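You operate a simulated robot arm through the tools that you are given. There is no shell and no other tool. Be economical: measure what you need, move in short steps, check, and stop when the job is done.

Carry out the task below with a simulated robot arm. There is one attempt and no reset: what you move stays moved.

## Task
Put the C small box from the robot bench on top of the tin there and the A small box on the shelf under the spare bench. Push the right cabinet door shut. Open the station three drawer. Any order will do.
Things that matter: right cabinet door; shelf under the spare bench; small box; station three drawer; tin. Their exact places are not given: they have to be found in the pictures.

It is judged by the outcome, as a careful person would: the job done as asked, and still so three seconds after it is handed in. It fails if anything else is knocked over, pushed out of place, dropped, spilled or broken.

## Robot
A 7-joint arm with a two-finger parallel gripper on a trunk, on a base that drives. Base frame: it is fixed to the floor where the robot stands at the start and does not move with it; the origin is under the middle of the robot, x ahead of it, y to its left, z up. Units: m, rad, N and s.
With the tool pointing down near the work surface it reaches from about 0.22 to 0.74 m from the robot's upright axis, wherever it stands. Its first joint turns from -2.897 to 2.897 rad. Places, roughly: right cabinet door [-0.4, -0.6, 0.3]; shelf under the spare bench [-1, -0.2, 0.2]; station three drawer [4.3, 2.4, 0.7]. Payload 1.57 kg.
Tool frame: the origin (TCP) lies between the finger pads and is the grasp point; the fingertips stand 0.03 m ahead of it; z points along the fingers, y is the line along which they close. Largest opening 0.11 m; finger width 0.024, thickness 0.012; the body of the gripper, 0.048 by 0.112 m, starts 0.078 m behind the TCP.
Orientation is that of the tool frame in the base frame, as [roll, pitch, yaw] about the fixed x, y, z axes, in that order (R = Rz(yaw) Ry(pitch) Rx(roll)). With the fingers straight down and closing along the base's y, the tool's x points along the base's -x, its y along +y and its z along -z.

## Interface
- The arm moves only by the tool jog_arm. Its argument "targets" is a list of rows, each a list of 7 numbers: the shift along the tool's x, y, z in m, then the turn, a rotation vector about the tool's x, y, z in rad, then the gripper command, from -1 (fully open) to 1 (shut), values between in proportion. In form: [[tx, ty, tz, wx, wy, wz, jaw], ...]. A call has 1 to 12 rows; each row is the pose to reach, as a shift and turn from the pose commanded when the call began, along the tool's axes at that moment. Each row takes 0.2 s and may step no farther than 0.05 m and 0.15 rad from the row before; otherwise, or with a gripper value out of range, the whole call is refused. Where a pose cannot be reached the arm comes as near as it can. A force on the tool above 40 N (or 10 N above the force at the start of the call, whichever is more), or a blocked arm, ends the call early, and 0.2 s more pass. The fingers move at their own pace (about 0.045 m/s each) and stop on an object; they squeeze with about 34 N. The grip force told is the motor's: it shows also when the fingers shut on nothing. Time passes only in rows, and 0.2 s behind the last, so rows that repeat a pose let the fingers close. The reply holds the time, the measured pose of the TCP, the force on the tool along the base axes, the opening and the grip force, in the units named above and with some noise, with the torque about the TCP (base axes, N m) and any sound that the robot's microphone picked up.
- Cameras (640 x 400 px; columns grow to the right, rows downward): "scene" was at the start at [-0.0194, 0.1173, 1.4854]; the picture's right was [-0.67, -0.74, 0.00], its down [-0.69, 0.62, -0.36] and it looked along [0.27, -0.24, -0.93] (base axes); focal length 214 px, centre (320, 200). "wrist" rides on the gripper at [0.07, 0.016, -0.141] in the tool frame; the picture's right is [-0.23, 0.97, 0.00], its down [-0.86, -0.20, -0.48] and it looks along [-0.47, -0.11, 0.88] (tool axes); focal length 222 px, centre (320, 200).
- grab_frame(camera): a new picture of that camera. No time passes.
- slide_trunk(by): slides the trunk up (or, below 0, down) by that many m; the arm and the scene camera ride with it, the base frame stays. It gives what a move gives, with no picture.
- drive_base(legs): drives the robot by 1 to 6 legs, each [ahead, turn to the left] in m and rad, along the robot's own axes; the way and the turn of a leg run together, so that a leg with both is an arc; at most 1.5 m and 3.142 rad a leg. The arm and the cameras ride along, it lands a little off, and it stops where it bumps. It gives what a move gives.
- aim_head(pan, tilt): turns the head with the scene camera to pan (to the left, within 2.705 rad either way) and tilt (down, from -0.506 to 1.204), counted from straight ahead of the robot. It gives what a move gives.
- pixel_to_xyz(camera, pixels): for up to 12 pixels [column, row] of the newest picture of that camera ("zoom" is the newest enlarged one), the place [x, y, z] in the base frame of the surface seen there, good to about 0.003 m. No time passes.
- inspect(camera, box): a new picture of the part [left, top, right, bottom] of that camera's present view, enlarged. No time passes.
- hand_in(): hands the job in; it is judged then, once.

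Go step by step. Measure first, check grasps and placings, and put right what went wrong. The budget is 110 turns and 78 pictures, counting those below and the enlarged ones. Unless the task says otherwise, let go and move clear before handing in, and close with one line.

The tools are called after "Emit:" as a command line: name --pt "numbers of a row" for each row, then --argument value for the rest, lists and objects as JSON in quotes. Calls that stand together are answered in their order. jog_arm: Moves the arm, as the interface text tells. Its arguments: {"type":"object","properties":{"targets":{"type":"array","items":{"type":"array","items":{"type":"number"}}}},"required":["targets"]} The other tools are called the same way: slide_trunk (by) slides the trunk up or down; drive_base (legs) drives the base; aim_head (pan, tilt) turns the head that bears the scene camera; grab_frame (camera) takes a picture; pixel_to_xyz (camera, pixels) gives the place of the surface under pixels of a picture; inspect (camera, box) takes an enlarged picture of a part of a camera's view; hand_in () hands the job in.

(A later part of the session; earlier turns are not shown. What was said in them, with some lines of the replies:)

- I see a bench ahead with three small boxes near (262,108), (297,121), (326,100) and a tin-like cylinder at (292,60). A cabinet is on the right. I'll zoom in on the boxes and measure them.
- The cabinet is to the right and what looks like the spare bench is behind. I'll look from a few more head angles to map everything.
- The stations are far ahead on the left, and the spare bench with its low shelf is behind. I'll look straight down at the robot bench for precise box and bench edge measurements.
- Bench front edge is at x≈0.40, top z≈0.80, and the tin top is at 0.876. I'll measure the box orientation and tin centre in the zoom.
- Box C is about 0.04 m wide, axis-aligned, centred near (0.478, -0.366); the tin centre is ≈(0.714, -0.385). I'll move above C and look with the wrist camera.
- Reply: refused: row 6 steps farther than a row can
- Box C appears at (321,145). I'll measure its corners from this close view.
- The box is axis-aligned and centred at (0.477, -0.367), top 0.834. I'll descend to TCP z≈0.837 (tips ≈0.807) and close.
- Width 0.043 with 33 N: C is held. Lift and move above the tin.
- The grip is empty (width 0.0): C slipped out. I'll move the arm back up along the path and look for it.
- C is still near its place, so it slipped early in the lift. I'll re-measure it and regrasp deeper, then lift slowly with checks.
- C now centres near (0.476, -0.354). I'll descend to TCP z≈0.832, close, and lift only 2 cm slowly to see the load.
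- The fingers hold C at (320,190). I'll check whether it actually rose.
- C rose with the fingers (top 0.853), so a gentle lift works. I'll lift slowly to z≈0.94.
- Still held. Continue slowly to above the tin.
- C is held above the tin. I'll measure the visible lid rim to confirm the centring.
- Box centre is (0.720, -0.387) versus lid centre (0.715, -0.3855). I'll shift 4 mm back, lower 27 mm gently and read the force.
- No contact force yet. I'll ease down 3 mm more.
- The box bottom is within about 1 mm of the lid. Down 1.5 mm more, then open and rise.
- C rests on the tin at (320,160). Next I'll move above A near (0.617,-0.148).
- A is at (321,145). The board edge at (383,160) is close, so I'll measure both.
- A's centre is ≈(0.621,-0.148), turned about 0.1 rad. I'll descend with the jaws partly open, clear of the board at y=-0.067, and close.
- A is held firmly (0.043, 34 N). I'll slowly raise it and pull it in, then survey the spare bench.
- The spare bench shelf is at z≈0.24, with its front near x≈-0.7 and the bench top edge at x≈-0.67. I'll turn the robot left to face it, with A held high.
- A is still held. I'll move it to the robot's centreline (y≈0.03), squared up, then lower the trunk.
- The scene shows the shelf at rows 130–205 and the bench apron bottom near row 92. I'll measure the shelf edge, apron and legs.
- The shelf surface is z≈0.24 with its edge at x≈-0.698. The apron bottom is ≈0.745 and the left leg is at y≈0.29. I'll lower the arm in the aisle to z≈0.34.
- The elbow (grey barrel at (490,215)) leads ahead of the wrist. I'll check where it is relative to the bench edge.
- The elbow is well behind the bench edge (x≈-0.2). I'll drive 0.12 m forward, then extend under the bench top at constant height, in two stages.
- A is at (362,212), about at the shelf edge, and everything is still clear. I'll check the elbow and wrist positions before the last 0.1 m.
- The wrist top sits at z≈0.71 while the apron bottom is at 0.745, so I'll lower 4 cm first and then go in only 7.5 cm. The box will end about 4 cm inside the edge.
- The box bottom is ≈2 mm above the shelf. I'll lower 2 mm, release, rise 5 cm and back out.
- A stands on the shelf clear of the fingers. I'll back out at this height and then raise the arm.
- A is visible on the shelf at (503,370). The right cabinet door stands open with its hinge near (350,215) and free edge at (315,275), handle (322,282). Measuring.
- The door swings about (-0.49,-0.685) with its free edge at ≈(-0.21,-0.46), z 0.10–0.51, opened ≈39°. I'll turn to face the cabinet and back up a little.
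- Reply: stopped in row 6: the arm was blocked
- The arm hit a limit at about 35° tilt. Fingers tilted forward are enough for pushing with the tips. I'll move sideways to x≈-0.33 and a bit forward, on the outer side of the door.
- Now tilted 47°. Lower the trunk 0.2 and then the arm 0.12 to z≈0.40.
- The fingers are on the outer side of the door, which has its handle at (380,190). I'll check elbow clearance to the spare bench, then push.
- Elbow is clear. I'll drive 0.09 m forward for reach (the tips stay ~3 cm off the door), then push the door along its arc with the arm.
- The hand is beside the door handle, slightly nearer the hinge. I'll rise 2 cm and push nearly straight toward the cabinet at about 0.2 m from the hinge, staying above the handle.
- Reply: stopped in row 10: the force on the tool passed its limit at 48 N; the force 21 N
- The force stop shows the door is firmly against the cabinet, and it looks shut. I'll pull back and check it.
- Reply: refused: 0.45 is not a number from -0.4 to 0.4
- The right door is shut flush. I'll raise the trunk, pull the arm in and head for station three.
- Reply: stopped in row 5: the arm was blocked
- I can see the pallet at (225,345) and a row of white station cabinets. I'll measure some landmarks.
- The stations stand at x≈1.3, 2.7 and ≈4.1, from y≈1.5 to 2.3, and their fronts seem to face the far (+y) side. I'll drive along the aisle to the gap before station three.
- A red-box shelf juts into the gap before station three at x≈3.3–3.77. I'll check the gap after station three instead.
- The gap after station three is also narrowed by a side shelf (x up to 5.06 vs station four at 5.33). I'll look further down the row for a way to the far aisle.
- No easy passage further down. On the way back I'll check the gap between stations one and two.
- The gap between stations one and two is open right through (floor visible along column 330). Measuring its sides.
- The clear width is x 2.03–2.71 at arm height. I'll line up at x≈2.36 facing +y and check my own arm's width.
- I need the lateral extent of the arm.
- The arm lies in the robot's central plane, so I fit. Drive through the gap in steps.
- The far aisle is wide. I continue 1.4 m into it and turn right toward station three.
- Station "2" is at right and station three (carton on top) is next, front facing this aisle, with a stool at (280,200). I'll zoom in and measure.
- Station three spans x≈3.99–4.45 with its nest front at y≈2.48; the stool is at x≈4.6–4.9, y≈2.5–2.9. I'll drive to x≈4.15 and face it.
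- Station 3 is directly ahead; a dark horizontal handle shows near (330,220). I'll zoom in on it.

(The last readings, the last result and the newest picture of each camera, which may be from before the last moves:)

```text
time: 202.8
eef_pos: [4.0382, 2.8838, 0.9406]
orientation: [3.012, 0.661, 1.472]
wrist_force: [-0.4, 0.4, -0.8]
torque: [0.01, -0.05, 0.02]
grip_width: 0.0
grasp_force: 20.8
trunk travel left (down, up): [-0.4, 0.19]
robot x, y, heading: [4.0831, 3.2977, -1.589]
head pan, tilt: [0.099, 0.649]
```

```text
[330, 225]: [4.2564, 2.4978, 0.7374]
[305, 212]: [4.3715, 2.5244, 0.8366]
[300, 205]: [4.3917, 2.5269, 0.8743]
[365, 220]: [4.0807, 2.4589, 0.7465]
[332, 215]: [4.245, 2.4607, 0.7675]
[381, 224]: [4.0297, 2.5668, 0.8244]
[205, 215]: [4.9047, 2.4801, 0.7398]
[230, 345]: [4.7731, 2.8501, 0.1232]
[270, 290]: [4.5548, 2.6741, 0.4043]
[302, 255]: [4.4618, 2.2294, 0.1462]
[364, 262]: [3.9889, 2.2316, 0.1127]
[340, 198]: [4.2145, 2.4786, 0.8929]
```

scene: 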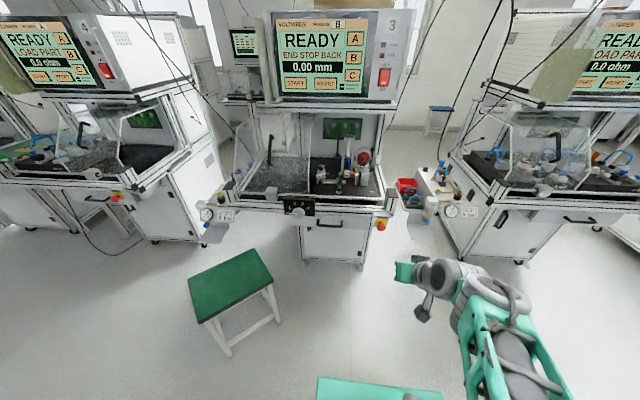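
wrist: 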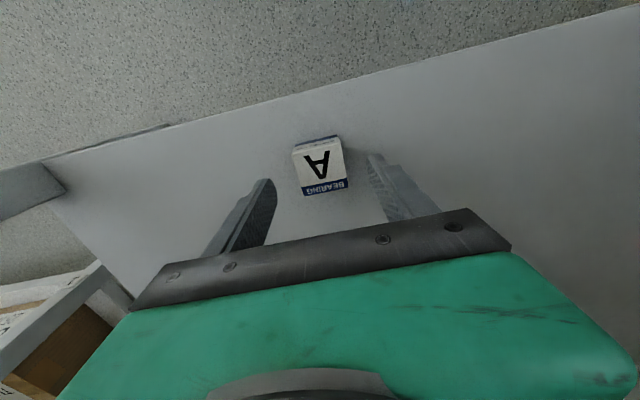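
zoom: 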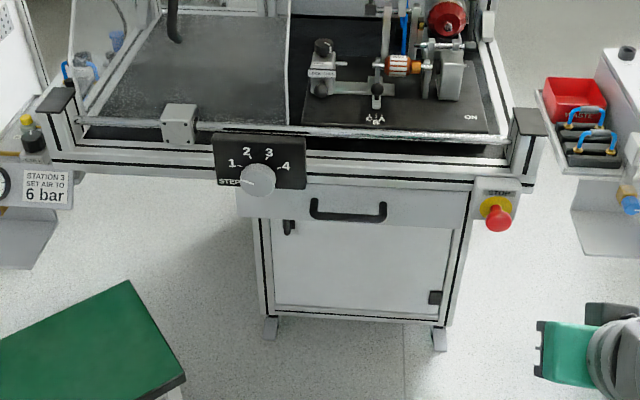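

The drawer handle spans zoom columns 312–386, row ≈217. The selector knob is above left and the emergency stop to the right, both to be avoided. Measuring precisely.

Emit:
pixel_to_xyz --camera "zoom" --pixels '[[348, 217], [330, 216], [368, 217], [314, 205], [385, 206], [348, 206], [348, 190], [258, 180], [245, 205], [462, 220], [498, 220], [478, 185]]'

```text
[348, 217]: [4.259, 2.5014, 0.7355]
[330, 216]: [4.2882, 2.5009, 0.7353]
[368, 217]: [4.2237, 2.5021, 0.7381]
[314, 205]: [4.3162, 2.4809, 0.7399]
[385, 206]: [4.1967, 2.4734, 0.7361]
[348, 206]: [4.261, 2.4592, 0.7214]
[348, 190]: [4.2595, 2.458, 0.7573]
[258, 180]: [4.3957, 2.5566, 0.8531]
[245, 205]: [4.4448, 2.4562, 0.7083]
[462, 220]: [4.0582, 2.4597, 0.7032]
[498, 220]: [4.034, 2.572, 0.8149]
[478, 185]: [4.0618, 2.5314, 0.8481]
```

The handle bar is at x 4.20–4.32, y≈2.497, z≈0.736, with a gap behind it to the drawer face at y≈2.459. I'll line the robot up at x≈4.26 and lower the trunk so the tool can point horizontally.

Emit:
drive_base --legs '[[0, 1.589], [0.175, 0], [0, -1.575]]'

Emit:
slide_trunk --by -0.3

Emit:
jog_arm --pt "0 0 0 0 0 0.14 1" --pt "0 0 0 0 0 0.28 1" --pt "0 0 0 0 0 0.42 1" --pt "0 0 0 0 0 0.56 1" --pt "0 0 0 0 0 0.7 1" --pt "0 0 0 0 0 0.84 1" --pt "0 0 0 0 0 0.98 1" --pt "0 0 0 0 0 1.12 1" --pt "0 0 0 0 0 1.26 1" --pt "0 0 0 0 0 1.4 1" --pt "0 0 0 0 0 1.54 1"

```text
time: 212.0
eef_pos: [4.2146, 2.8828, 0.9394]
orientation: [3.012, 0.66, 1.477]
wrist_force: [0.4, 0.3, -0.1]
torque: [-0.01, -0.05, 0.0]
grip_width: 0.0001
grasp_force: 21.2
trunk travel left (down, up): [-0.4, 0.19]
robot x, y, heading: [4.2566, 3.2978, -1.584]
head pan, tilt: [0.099, 0.649]
```

```text
time: 215.0
eef_pos: [4.2164, 2.8815, 0.6242]
orientation: [3.003, 0.624, 1.468]
wrist_force: [0.7, -0.1, -0.1]
torque: [0.0, -0.01, -0.01]
grip_width: 0.0
grasp_force: 21.4
trunk travel left (down, up): [-0.1, 0.49]
robot x, y, heading: [4.2592, 3.2949, -1.585]
head pan, tilt: [0.099, 0.649]
```

```text
time: 217.4
eef_pos: [4.2148, 2.8815, 0.6272]
orientation: [2.506, -0.094, 0.003]
wrist_force: [0.4, 0.2, 0.2]
torque: [0.0, 0.0, -0.01]
grip_width: 0.0001
grasp_force: 21.0
trunk travel left (down, up): [-0.1, 0.49]
robot x, y, heading: [4.2629, 3.2938, -1.588]
head pan, tilt: [0.099, 0.649]
```

The tool is now rolled so the fingers close vertically. I'll extend toward the handle while tilting level, stopping about 12 cm short with the jaws at ≈0.045.

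Emit:
jog_arm --pt "0.0066 0.0339 0.0088 0 0 0 0.18" --pt "0.0133 0.0678 0.0175 -0.085 -0.004 -0.008 0.18" --pt "0.0199 0.1016 0.0263 -0.17 -0.008 -0.016 0.18" --pt "0.0265 0.1355 0.035 -0.255 -0.012 -0.024 0.18" --pt "0.0331 0.1694 0.0438 -0.34 -0.016 -0.032 0.18" --pt "0.0398 0.2033 0.0525 -0.425 -0.02 -0.04 0.18" --pt "0.0464 0.2371 0.0613 -0.51 -0.024 -0.047 0.18" --pt "0.053 0.271 0.07 -0.595 -0.028 -0.055 0.18" --pt "0.053 0.271 0.07 -0.68 -0.032 -0.063 0.18" --pt "0.053 0.271 0.07 -0.765 -0.036 -0.071 0.18" --pt "0.053 0.271 0.07 -0.85 -0.04 -0.079 0.18" --pt "0.053 0.271 0.07 -0.935 -0.044 -0.087 0.18"

Emit:
grab_frame --camera "wrist"

```text
time: 220.0
eef_pos: [4.2601, 2.6274, 0.7572]
orientation: [1.539, 0.01, 0.007]
wrist_force: [-0.2, -0.6, 0.8]
torque: [0.06, -0.01, 0.01]
grip_width: 0.045
grasp_force: 0.0
trunk travel left (down, up): [-0.1, 0.49]
robot x, y, heading: [4.2589, 3.2992, -1.587]
head pan, tilt: [0.099, 0.649]
```

```text
22 pictures are left
```

wrist: 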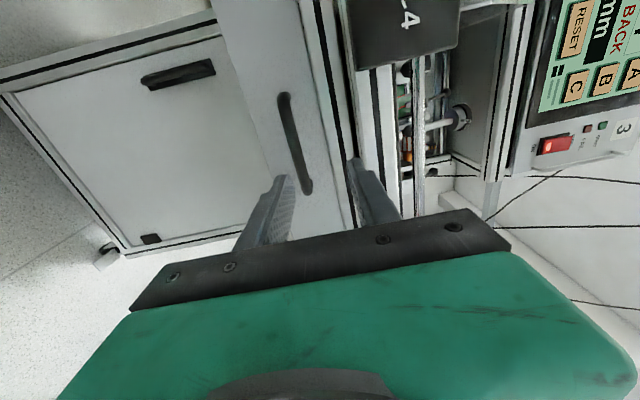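

The tool is horizontal. The handle is seen at (295,145); I'll measure it with the wrist camera.

Emit:
pixel_to_xyz --camera "wrist" --pixels '[[283, 100], [292, 130], [300, 160], [306, 188], [330, 150], [255, 120], [330, 60], [375, 110]]'

```text
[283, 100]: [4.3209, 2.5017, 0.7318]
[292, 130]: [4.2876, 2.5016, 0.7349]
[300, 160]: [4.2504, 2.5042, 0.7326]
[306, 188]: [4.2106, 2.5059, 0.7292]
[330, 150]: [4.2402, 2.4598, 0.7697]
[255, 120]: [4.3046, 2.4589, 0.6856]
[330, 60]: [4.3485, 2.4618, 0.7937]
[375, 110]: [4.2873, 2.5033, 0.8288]
```

Bar z≈0.734, front y≈2.503. My reading differs from the commanded height by 2 cm, so I'll hold still one call to see whether it settles.

Emit:
jog_arm --pt "0 0 0 0 0 0 0.18" --pt "0 0 0 0 0 0 0.18"

```text
time: 220.6
eef_pos: [4.262, 2.6284, 0.7563]
orientation: [1.54, 0.012, 0.007]
wrist_force: [-0.4, 0.1, -1.3]
torque: [-0.02, 0.01, 0.0]
grip_width: 0.045
grasp_force: 0.1
trunk travel left (down, up): [-0.1, 0.49]
robot x, y, heading: [4.2615, 3.2999, -1.583]
head pan, tilt: [0.099, 0.649]
```

It's a steady offset. I'll step forward 5 cm and down 2 cm and see how it responds.

Emit:
jog_arm --pt "0 -0.01 0.02 0 0 0 0.18" --pt "0 -0.023 0.05 0 0 0 0.18" --pt "0 -0.023 0.05 0 0 0 0.18"

```text
time: 221.4
eef_pos: [4.2601, 2.5767, 0.7349]
orientation: [1.539, 0.013, 0.007]
wrist_force: [0.1, 0.2, 0.5]
torque: [0.03, 0.04, -0.02]
grip_width: 0.0451
grasp_force: 0.0
trunk travel left (down, up): [-0.1, 0.49]
robot x, y, heading: [4.2593, 3.2986, -1.588]
head pan, tilt: [0.099, 0.649]
```

Good response: now at y 2.577, z 0.735. Forward 7 cm and close on the bar.

Emit:
jog_arm --pt "0 -0.001 0.02 0 0 0 0.18" --pt "0 -0.0015 0.04 0 0 0 0.18" --pt "0 -0.002 0.055 0 0 0 0.18" --pt "0 -0.0025 0.07 0 0 0 0.18" --pt "0 -0.0025 0.07 0 0 0 1" --pt "0 -0.0025 0.07 0 0 0 1" --pt "0 -0.0025 0.07 0 0 0 1" --pt "0 -0.0025 0.07 0 0 0 1"

Emit:
grab_frame --camera "wrist"

```text
time: 223.2
eef_pos: [4.2608, 2.5069, 0.729]
orientation: [1.546, 0.01, 0.006]
wrist_force: [-0.1, 0.5, -14.9]
torque: [0.18, -0.7, -0.06]
grip_width: 0.0146
grasp_force: 31.2
trunk travel left (down, up): [-0.1, 0.49]
robot x, y, heading: [4.2583, 3.2972, -1.579]
head pan, tilt: [0.099, 0.649]
```

```text
21 pictures are left
```

wrist: 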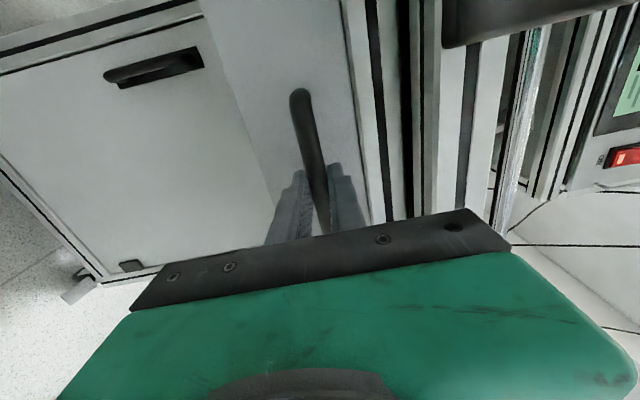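

The bar is gripped (0.0146 m, 31 N). I'll ease down slightly to relieve the vertical load and pull slowly.

Emit:
jog_arm --pt "0 -0.003 0 0 0 0 1" --pt "0 -0.004 -0.01 0 0 0 1" --pt "0 -0.004 -0.022 0 0 0 1" --pt "0 -0.004 -0.036 0 0 0 1" --pt "0 -0.004 -0.05 0 0 0 1" --pt "0 -0.004 -0.065 0 0 0 1" --pt "0 -0.004 -0.08 0 0 0 1"

Emit:
inspect --camera "scene" --box '[210, 150, 430, 300]'

```text
time: 224.8
eef_pos: [4.2603, 2.5871, 0.7296]
orientation: [1.535, 0.011, 0.004]
wrist_force: [-6.9, -0.1, 0.4]
torque: [-0.02, -0.75, 0.06]
grip_width: 0.0146
grasp_force: 31.2
trunk travel left (down, up): [-0.1, 0.49]
robot x, y, heading: [4.2581, 3.2969, -1.586]
head pan, tilt: [0.099, 0.649]
```

```text
2.67 times, centred on (320, 225) of scene
```

zoom: 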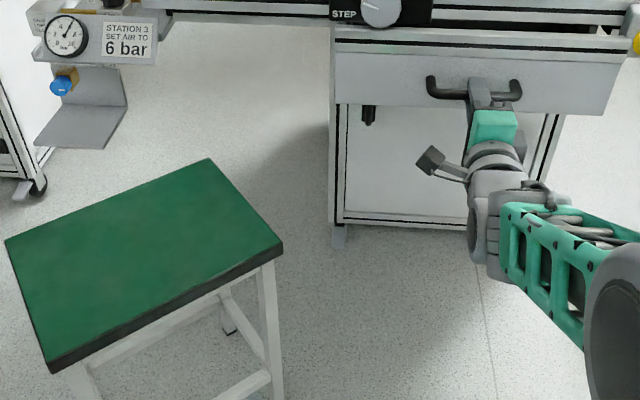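

The drawer has come out 8 cm with the fingers still gripping. I'll pull the rest by backing the base 0.13 m.

Emit:
drive_base --legs '[[-0.13, 0]]'

Emit:
inspect --camera "scene" --box '[210, 120, 430, 270]'

```text
time: 226.1
eef_pos: [4.2622, 2.7193, 0.7289]
orientation: [1.538, 0.011, 0.006]
wrist_force: [-22.1, -3.9, 9.6]
torque: [-0.09, -0.69, -0.66]
grip_width: 0.0146
grasp_force: 30.8
trunk travel left (down, up): [-0.1, 0.49]
robot x, y, heading: [4.2622, 3.4308, -1.584]
head pan, tilt: [0.099, 0.649]
```

```text
2.67 times, centred on (320, 195) of scene
```

zoom: 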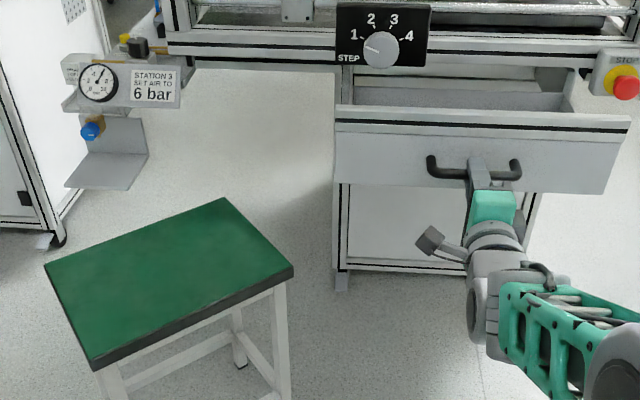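

The drawer is out about 21 cm. I'll pull up to 4 cm more under the force limit to find out whether it reaches its stop.

Emit:
jog_arm --pt "0 0 -0.01 0 0 0 1" --pt "0 0 -0.02 0 0 0 1" --pt "0 0 -0.03 0 0 0 1" --pt "0 0 -0.04 0 0 0 1"

```text
time: 227.1
eef_pos: [4.2626, 2.7607, 0.7269]
orientation: [1.539, 0.012, 0.005]
wrist_force: [0.1, -0.4, -0.4]
torque: [-0.07, -0.03, 0.04]
grip_width: 0.0
grasp_force: 21.4
trunk travel left (down, up): [-0.1, 0.49]
robot x, y, heading: [4.2567, 3.4293, -1.586]
head pan, tilt: [0.099, 0.649]
```

The fingers slid off the bar (width 0), so the drawer probably met its stop. I'll back away and check.

Emit:
jog_arm --pt "0 0 -0.02 0 0 0 1" --pt "0 0 -0.04 0 0 0 1"

Emit:
drive_base --legs '[[-0.15, 0]]'

Emit:
grab_frame --camera "scene"

```text
time: 227.7
eef_pos: [4.2632, 2.7993, 0.7253]
orientation: [1.537, 0.014, 0.005]
wrist_force: [-0.6, 0.7, -0.5]
torque: [-0.05, -0.02, 0.01]
grip_width: 0.0
grasp_force: 20.9
trunk travel left (down, up): [-0.1, 0.49]
robot x, y, heading: [4.2611, 3.4265, -1.587]
head pan, tilt: [0.099, 0.649]
```

```text
time: 229.1
eef_pos: [4.2634, 2.9489, 0.7263]
orientation: [1.538, 0.013, 0.002]
wrist_force: [0.0, 0.1, 0.6]
torque: [0.02, -0.01, 0.0]
grip_width: 0.0
grasp_force: 21.1
trunk travel left (down, up): [-0.1, 0.49]
robot x, y, heading: [4.2651, 3.5828, -1.591]
head pan, tilt: [0.099, 0.649]
```

```text
18 pictures are left
```

scene: 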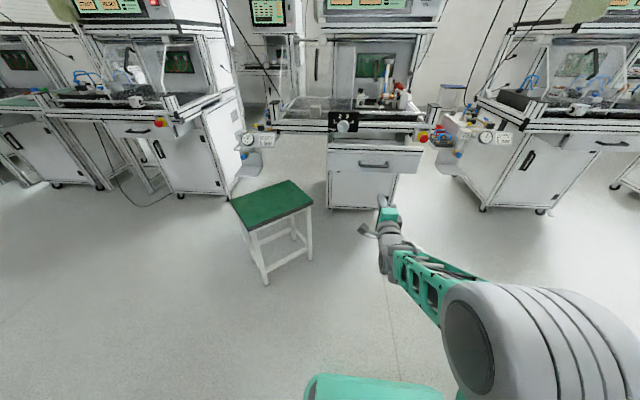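

Emit:
inspect --camera "scene" --box '[290, 100, 450, 220]'

Emit:
pixel_to_xyz --camera "scene" --pixels '[[345, 162], [400, 162], [372, 163], [345, 151], [260, 280]]'

```text
3.33 times, centred on (370, 160) of scene
```

zoom: 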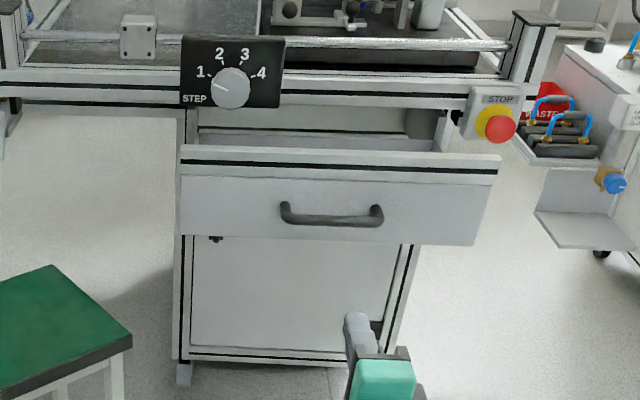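

```text
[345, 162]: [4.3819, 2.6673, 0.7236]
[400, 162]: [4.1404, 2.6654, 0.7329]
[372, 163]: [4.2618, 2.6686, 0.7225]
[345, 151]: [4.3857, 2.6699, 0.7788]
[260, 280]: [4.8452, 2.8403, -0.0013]
```

The drawer face now stands at y≈2.668, having started at 2.459. That is 21 cm out, held at its stop, and the arm is clear. Earlier pictures showed C on the tin, A on the shelf and the right door shut, so I'm handing in.

Emit:
hand_in

```text
The job is handed in.
```

All four jobs are done and handed in: C is on the tin, A is on the shelf under the spare bench, the right cabinet door is shut, and the station three drawer is open about 21 cm. On the first try C slipped out of the gripper back onto the bench; the second, slower lift held.
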